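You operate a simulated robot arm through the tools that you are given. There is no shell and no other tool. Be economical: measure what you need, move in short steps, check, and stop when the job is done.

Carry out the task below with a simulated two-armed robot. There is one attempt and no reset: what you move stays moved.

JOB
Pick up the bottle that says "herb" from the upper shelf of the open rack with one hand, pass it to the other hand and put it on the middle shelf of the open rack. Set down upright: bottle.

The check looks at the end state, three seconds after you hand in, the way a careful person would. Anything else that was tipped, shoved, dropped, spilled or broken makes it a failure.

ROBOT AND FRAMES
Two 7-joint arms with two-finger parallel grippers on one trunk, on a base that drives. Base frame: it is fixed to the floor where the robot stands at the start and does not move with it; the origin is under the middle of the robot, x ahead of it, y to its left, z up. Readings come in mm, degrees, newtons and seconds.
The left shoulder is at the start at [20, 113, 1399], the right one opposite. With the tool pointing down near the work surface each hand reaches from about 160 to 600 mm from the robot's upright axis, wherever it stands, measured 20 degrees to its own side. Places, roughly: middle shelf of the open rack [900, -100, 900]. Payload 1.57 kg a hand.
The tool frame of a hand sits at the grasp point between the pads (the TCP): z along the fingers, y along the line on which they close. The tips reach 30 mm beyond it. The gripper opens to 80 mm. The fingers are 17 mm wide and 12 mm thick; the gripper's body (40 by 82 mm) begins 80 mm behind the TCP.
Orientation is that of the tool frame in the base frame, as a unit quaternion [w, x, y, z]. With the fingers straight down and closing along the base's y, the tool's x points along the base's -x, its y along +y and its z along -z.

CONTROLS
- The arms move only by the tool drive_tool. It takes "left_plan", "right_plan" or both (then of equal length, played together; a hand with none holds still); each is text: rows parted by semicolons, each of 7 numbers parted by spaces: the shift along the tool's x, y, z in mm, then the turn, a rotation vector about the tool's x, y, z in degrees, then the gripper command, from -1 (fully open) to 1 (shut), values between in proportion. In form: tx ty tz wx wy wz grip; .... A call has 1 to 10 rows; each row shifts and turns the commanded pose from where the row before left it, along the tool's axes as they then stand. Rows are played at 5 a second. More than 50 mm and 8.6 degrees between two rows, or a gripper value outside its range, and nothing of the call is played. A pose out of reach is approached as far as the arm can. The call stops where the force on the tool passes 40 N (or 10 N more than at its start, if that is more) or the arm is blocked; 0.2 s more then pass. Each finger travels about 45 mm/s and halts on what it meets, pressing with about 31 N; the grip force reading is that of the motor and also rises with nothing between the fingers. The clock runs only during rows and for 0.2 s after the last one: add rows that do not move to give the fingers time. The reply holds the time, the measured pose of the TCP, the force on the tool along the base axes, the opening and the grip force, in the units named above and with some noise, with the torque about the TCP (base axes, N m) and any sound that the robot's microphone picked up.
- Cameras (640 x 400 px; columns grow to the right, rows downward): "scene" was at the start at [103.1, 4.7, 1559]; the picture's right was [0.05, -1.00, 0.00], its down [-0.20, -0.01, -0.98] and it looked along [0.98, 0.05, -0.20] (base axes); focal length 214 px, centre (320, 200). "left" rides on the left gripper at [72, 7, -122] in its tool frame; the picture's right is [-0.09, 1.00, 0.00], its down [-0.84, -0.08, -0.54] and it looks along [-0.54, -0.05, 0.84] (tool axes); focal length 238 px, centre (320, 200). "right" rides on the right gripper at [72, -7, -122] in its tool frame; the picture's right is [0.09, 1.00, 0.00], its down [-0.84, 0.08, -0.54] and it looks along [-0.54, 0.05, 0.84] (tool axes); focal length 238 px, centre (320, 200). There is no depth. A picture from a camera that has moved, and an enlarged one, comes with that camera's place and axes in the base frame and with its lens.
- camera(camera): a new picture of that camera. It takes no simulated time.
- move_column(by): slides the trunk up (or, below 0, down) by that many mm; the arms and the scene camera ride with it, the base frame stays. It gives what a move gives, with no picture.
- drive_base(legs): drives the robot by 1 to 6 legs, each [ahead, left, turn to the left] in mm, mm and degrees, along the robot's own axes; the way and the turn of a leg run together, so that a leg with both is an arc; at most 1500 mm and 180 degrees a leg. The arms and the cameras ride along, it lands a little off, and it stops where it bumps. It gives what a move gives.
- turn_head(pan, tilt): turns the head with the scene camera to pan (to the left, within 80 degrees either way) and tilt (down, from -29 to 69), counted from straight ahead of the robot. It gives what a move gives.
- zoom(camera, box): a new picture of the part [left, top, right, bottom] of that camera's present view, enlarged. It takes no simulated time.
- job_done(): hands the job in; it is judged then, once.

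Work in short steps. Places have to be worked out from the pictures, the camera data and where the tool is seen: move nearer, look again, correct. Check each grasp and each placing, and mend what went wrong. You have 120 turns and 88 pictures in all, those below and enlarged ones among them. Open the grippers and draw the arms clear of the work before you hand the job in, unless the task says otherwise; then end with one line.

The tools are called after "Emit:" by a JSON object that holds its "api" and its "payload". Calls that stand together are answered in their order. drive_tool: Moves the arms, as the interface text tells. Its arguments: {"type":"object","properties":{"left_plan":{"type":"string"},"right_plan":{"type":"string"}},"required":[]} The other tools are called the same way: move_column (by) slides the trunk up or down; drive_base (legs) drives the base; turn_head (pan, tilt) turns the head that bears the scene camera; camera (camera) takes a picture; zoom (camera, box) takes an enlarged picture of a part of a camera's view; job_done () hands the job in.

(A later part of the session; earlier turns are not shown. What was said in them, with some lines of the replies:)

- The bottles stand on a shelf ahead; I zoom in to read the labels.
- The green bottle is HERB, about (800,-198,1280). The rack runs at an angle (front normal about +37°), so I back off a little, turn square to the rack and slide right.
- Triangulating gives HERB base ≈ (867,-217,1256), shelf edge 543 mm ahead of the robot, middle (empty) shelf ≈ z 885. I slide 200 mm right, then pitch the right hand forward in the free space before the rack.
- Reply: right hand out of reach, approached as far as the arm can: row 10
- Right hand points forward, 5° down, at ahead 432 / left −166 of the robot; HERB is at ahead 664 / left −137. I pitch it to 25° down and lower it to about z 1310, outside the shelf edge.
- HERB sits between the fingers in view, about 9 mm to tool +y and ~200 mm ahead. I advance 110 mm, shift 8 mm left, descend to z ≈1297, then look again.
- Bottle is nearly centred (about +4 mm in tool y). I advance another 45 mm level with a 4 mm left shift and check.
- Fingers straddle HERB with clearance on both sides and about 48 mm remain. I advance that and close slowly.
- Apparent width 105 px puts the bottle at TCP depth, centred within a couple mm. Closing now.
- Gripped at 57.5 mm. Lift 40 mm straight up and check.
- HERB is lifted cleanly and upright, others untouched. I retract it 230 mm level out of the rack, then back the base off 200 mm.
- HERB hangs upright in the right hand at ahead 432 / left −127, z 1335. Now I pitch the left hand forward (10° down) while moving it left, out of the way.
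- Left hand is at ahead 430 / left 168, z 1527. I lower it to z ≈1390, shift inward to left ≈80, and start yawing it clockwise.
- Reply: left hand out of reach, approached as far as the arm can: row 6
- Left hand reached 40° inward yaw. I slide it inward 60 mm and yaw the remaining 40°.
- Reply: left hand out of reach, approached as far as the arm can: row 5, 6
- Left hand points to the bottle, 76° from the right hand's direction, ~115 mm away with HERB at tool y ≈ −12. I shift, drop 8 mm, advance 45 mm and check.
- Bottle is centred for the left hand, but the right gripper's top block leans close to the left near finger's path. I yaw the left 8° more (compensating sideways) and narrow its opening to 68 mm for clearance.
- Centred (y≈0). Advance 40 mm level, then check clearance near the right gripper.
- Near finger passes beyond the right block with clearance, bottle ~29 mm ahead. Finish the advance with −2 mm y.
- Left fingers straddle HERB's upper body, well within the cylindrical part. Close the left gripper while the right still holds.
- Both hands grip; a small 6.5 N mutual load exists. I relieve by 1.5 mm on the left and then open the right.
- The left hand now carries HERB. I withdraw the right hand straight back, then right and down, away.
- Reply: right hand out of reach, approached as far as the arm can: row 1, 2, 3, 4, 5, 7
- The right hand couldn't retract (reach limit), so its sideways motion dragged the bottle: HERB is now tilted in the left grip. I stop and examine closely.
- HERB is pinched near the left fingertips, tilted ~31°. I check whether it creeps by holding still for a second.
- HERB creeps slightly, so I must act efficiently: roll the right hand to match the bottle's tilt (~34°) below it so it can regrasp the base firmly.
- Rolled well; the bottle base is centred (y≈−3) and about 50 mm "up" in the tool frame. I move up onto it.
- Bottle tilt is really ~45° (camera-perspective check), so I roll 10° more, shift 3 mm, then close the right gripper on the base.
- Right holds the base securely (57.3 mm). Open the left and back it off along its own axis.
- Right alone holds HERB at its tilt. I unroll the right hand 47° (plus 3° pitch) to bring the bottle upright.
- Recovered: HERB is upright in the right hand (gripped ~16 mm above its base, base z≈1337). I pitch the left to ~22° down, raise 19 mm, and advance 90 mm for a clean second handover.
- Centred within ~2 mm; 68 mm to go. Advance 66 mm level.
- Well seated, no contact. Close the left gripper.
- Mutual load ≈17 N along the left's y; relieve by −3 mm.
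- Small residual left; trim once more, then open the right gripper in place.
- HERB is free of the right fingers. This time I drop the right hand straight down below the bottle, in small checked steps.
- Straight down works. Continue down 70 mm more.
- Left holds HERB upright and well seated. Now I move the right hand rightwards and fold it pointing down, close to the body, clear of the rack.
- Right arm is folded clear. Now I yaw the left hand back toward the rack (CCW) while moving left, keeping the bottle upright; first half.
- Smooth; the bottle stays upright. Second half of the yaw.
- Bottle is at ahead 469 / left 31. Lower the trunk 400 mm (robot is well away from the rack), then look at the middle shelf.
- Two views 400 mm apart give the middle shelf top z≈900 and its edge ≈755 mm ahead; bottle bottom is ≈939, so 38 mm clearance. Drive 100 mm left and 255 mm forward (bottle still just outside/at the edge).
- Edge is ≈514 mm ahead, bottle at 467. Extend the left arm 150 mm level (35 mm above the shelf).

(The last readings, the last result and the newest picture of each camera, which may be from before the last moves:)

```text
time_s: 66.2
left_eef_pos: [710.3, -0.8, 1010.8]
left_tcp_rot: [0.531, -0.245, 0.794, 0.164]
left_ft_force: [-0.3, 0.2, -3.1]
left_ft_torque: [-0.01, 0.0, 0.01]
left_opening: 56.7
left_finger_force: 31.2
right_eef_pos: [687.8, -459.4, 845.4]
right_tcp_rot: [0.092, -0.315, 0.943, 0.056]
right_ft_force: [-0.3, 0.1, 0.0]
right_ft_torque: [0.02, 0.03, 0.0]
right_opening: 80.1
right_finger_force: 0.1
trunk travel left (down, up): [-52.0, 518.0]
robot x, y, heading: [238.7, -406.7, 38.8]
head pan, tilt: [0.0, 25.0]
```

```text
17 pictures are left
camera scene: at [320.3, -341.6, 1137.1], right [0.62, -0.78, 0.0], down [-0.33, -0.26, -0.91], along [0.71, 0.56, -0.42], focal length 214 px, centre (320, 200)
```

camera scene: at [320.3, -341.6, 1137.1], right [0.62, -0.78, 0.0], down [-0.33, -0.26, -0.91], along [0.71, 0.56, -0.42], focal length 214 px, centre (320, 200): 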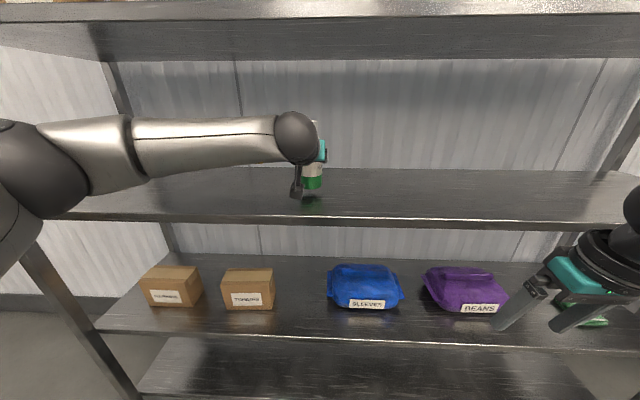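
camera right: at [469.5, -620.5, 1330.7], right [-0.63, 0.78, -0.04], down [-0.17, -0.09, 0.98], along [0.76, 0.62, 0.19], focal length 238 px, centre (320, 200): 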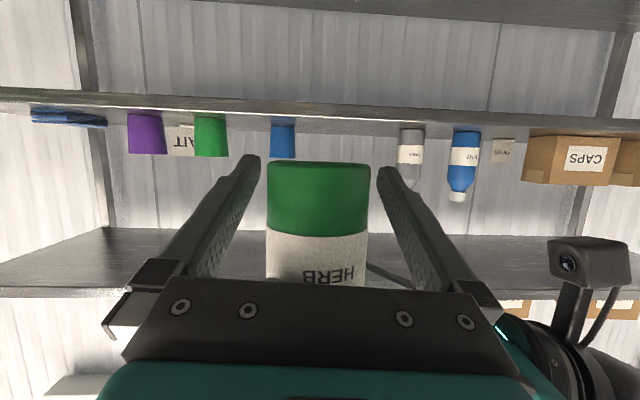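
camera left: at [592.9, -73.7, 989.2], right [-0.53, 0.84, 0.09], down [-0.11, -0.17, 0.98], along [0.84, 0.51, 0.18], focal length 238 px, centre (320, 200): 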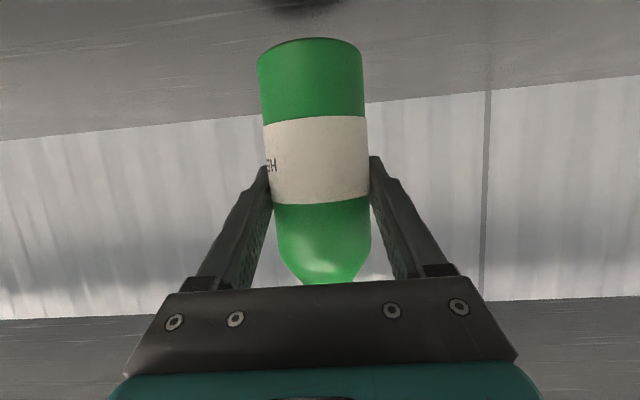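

HERB hovers over the middle shelf. Lower 28 mm gently and watch force.

Emit:
{"api": "drive_tool", "payload": {"left_plan": "6.5 0 2.7 0 0 0 1; 6.5 0 2.7 0 0 0 1; 6.5 0 2.7 0 0 0 1; 6.5 0 2.7 0 0 0 1; 0 0 0 0 0 0 1"}}

Emit:
{"api": "zoom", "payload": {"camera": "scene", "box": [260, 120, 380, 220]}}

Emit:
{"api": "camera", "payload": {"camera": "left"}}

```text
time_s: 67.4
left_eef_pos: [711.6, -2.9, 991.2]
left_tcp_rot: [0.539, -0.244, 0.789, 0.166]
left_ft_force: [7.4, 3.2, 26.9]
left_ft_torque: [0.1, 0.02, 0.12]
left_opening: 56.8
left_finger_force: 30.8
right_eef_pos: [687.4, -461.0, 845.9]
right_tcp_rot: [0.093, -0.315, 0.943, 0.056]
right_ft_force: [0.1, -0.7, -0.5]
right_ft_torque: [-0.01, -0.01, 0.02]
right_opening: 80.1
right_finger_force: 0.1
trunk travel left (down, up): [-52.0, 518.0]
robot x, y, heading: [239.4, -408.2, 38.5]
head pan, tilt: [0.0, 25.0]
```

```text
4.00 times, centred on (320, 170) of scene
camera zoom: at [319.4, -342.8, 1137.5], right [0.62, -0.78, 0.0], down [-0.33, -0.26, -0.91], along [0.71, 0.56, -0.42], focal length 858 px, centre (320, 320)
```

zoom: 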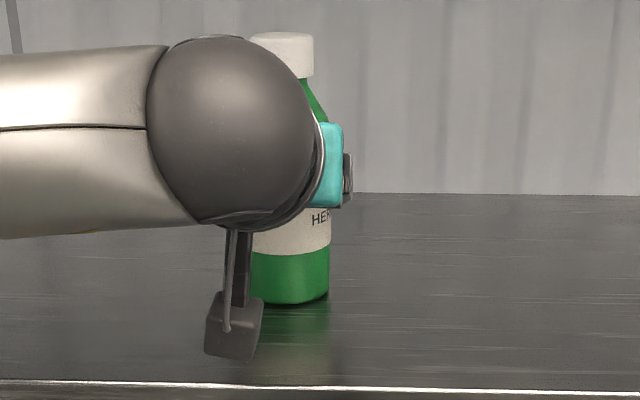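

```text
15 pictures are left
camera left: at [594.6, -75.0, 968.1], right [-0.53, 0.84, 0.08], down [-0.12, -0.18, 0.98], along [0.84, 0.51, 0.2], focal length 238 px, centre (320, 200)
```

left: 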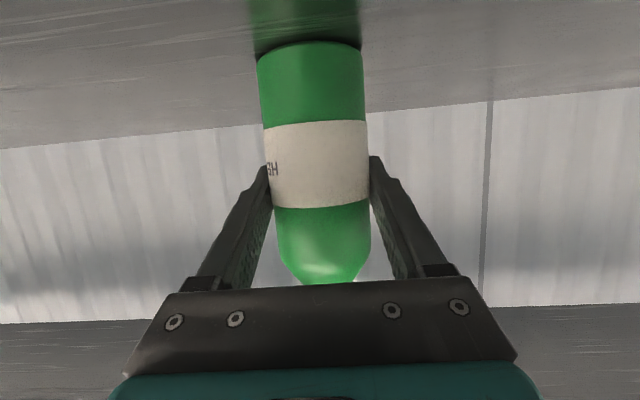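

Bottle touches the shelf (27 N). Ease up ~6 mm of command to unload, then check.

Emit:
{"api": "drive_tool", "payload": {"left_plan": "-2.8 0 -1.1 0 0 0 1; -2.8 0 -1.1 0 0 0 1; 0 0 0 0 0 0 1"}}

```text
time_s: 68.2
left_eef_pos: [711.8, -2.4, 990.6]
left_tcp_rot: [0.535, -0.243, 0.792, 0.166]
left_ft_force: [5.7, 0.4, 15.8]
left_ft_torque: [0.42, -0.39, -0.05]
left_opening: 56.7
left_finger_force: 31.0
right_eef_pos: [686.3, -460.1, 845.8]
right_tcp_rot: [0.093, -0.315, 0.943, 0.057]
right_ft_force: [0.2, -0.3, 0.1]
right_ft_torque: [-0.04, 0.02, 0.03]
right_opening: 80.1
right_finger_force: 0.1
trunk travel left (down, up): [-52.0, 518.0]
robot x, y, heading: [238.4, -404.7, 38.7]
head pan, tilt: [0.0, 25.0]
```

Still ~16 N; ease 3 mm more, then open slowly.

Emit:
{"api": "drive_tool", "payload": {"left_plan": "-2.8 0 -1.1 0 0 0 1; 0 0 0 0 0 0 1; 0 0 0 0 0 0 1"}}

```text
time_s: 69.0
left_eef_pos: [710.9, -2.3, 990.3]
left_tcp_rot: [0.532, -0.243, 0.794, 0.164]
left_ft_force: [3.5, 0.8, 10.6]
left_ft_torque: [0.31, -0.38, -0.08]
left_opening: 56.7
left_finger_force: 30.9
right_eef_pos: [686.9, -461.3, 845.4]
right_tcp_rot: [0.093, -0.315, 0.943, 0.057]
right_ft_force: [-0.7, 0.3, 0.5]
right_ft_torque: [-0.01, 0.02, 0.05]
right_opening: 80.1
right_finger_force: 0.0
trunk travel left (down, up): [-52.0, 518.0]
robot x, y, heading: [241.4, -406.6, 38.7]
head pan, tilt: [0.0, 25.0]
```

Light load now. Open gradually so the bottle settles flat.

Emit:
{"api": "drive_tool", "payload": {"left_plan": "0 0 0 0 0 0 -0.3; 0 0 0 0 0 0 -0.44; 0 0 0 0 0 0 -0.5; 0 0 0 0 0 0 -0.6; 0 0 0 0 0 0 -0.8; 0 0 0 0 0 0 -1; 0 0 0 0 0 0 -1"}}

Emit:
{"api": "camera", "payload": {"camera": "left"}}

Emit:
{"api": "zoom", "payload": {"camera": "scene", "box": [260, 120, 380, 220]}}

```text
time_s: 70.6
left_eef_pos: [710.2, -0.7, 990.6]
left_tcp_rot: [0.531, -0.245, 0.794, 0.165]
left_ft_force: [0.1, -0.4, -0.3]
left_ft_torque: [0.0, 0.0, -0.01]
left_opening: 79.8
left_finger_force: 0.0
right_eef_pos: [687.6, -460.7, 845.2]
right_tcp_rot: [0.094, -0.314, 0.943, 0.056]
right_ft_force: [-0.1, -0.1, -0.3]
right_ft_torque: [0.0, -0.02, 0.02]
right_opening: 80.2
right_finger_force: 0.1
trunk travel left (down, up): [-52.0, 518.0]
robot x, y, heading: [240.1, -407.3, 38.4]
head pan, tilt: [0.0, 25.0]
```

```text
14 pictures are left
camera left: at [594.0, -74.5, 969.8], right [-0.53, 0.84, 0.09], down [-0.11, -0.17, 0.98], along [0.84, 0.51, 0.18], focal length 238 px, centre (320, 200)
```

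left: 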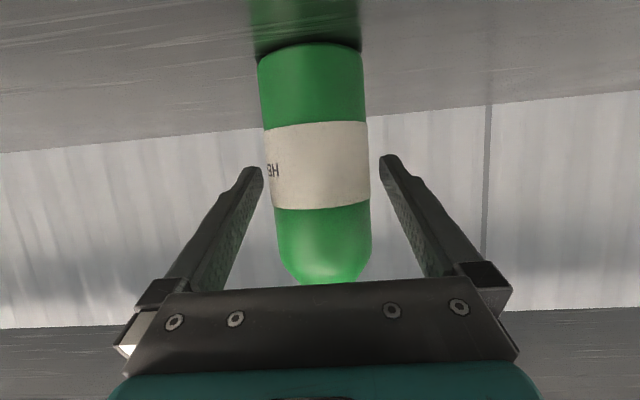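

```text
4.00 times, centred on (320, 170) of scene
camera zoom: at [320.1, -341.8, 1137.2], right [0.62, -0.78, 0.0], down [-0.33, -0.26, -0.91], along [0.71, 0.56, -0.42], focal length 858 px, centre (320, 320)
```

zoom: 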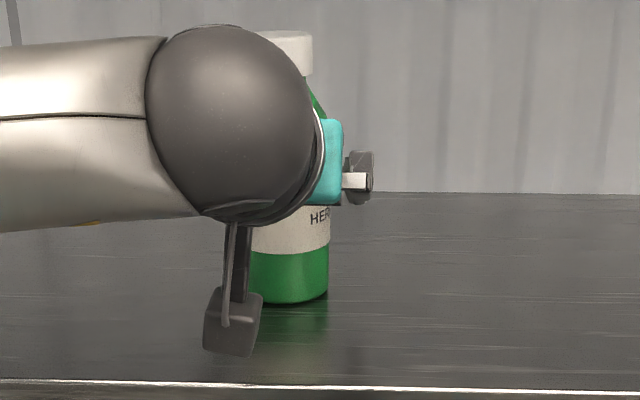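

HERB stands free and upright. Retract the left hand level, in a first checked step.

Emit:
{"api": "drive_tool", "payload": {"left_plan": "5.7 0 -13.9 0 0 0 -1; 5.7 0 -13.9 0 0 0 -1"}}

```text
time_s: 71.2
left_eef_pos: [686.8, -19.0, 990.5]
left_tcp_rot: [0.532, -0.245, 0.794, 0.164]
left_ft_force: [0.5, 0.2, 0.4]
left_ft_torque: [0.0, 0.0, 0.0]
left_opening: 80.2
left_finger_force: 0.0
right_eef_pos: [687.6, -459.6, 845.6]
right_tcp_rot: [0.094, -0.315, 0.943, 0.057]
right_ft_force: [0.3, 0.8, 0.0]
right_ft_torque: [0.01, 0.01, -0.01]
right_opening: 79.9
right_finger_force: 0.0
trunk travel left (down, up): [-52.0, 518.0]
robot x, y, heading: [243.0, -408.3, 38.6]
head pan, tilt: [0.0, 25.0]
```

Clean motion straight back. Continue another 90 mm, then back the base off.

Emit:
{"api": "drive_tool", "payload": {"left_plan": "5.7 0 -13.9 0 0 0 -1; 5.7 0 -13.9 0 0 0 -1; 7.6 0 -18.5 0 0 0 -1; 7.6 0 -18.5 0 0 0 -1; 7.6 0 -18.5 0 0 0 -1; 0 0 0 0 0 0 -1"}}

Emit:
{"api": "drive_base", "payload": {"legs": [[-250, 0, 0]]}}

Emit:
{"api": "camera", "payload": {"camera": "scene"}}

Emit:
{"api": "camera", "payload": {"camera": "left"}}

```text
time_s: 72.6
left_eef_pos: [613.9, -69.4, 990.4]
left_tcp_rot: [0.531, -0.246, 0.794, 0.165]
left_ft_force: [-0.4, 0.4, 0.4]
left_ft_torque: [-0.04, 0.02, 0.0]
left_opening: 80.1
left_finger_force: 0.0
right_eef_pos: [688.0, -459.2, 846.0]
right_tcp_rot: [0.093, -0.314, 0.943, 0.057]
right_ft_force: [0.3, 0.6, -0.7]
right_ft_torque: [0.0, 0.01, -0.03]
right_opening: 80.1
right_finger_force: 0.1
trunk travel left (down, up): [-52.0, 518.0]
robot x, y, heading: [238.5, -403.0, 38.6]
head pan, tilt: [0.0, 25.0]
```

```text
time_s: 74.4
left_eef_pos: [420.6, -223.4, 989.7]
left_tcp_rot: [0.532, -0.244, 0.794, 0.164]
left_ft_force: [-0.8, -0.5, 1.0]
left_ft_torque: [-0.01, -0.02, -0.01]
left_opening: 79.8
left_finger_force: 0.0
right_eef_pos: [494.0, -614.1, 846.3]
right_tcp_rot: [0.093, -0.313, 0.943, 0.056]
right_ft_force: [0.2, 0.3, 0.1]
right_ft_torque: [0.01, -0.03, -0.02]
right_opening: 80.0
right_finger_force: 0.0
trunk travel left (down, up): [-52.0, 518.0]
robot x, y, heading: [47.8, -559.9, 38.5]
head pan, tilt: [0.0, 25.0]
```

```text
12 pictures are left
camera scene: at [126.7, -495.3, 1137.2], right [0.62, -0.78, 0.0], down [-0.33, -0.26, -0.91], along [0.71, 0.56, -0.42], focal length 214 px, centre (320, 200)
```

scene: 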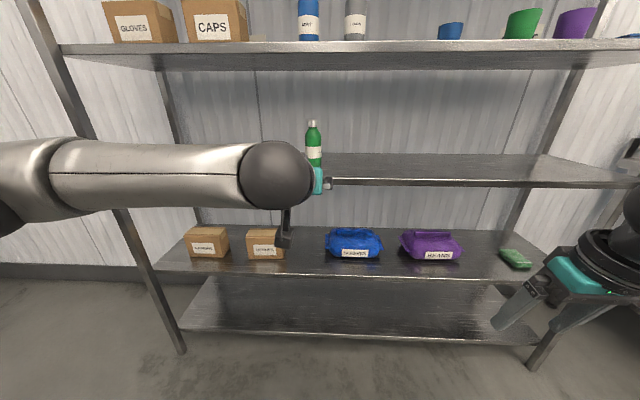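

```text
11 pictures are left
camera left: at [302.9, -296.5, 969.7], right [-0.53, 0.84, 0.09], down [-0.11, -0.17, 0.98], along [0.84, 0.51, 0.18], focal length 238 px, centre (320, 200)
```

left: 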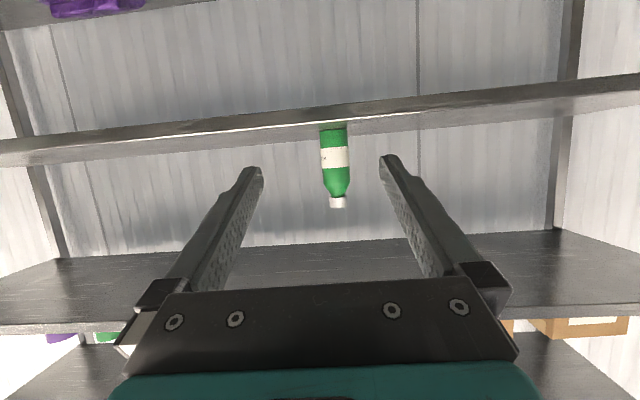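

HERB stands upright on the middle shelf, both grippers are open and clear, and everything else is undisturbed. Handing in.

Emit:
{"api": "job_done", "payload": {}}

```text
The job is handed in.
```

The "herb" bottle was picked up with the right hand, passed to the left, and now stands upright on the middle shelf. The first hand-over tilted the bottle, so the right hand took it back and passed it again. Both grippers are open and clear, and nothing else looked moved in the last pictures.
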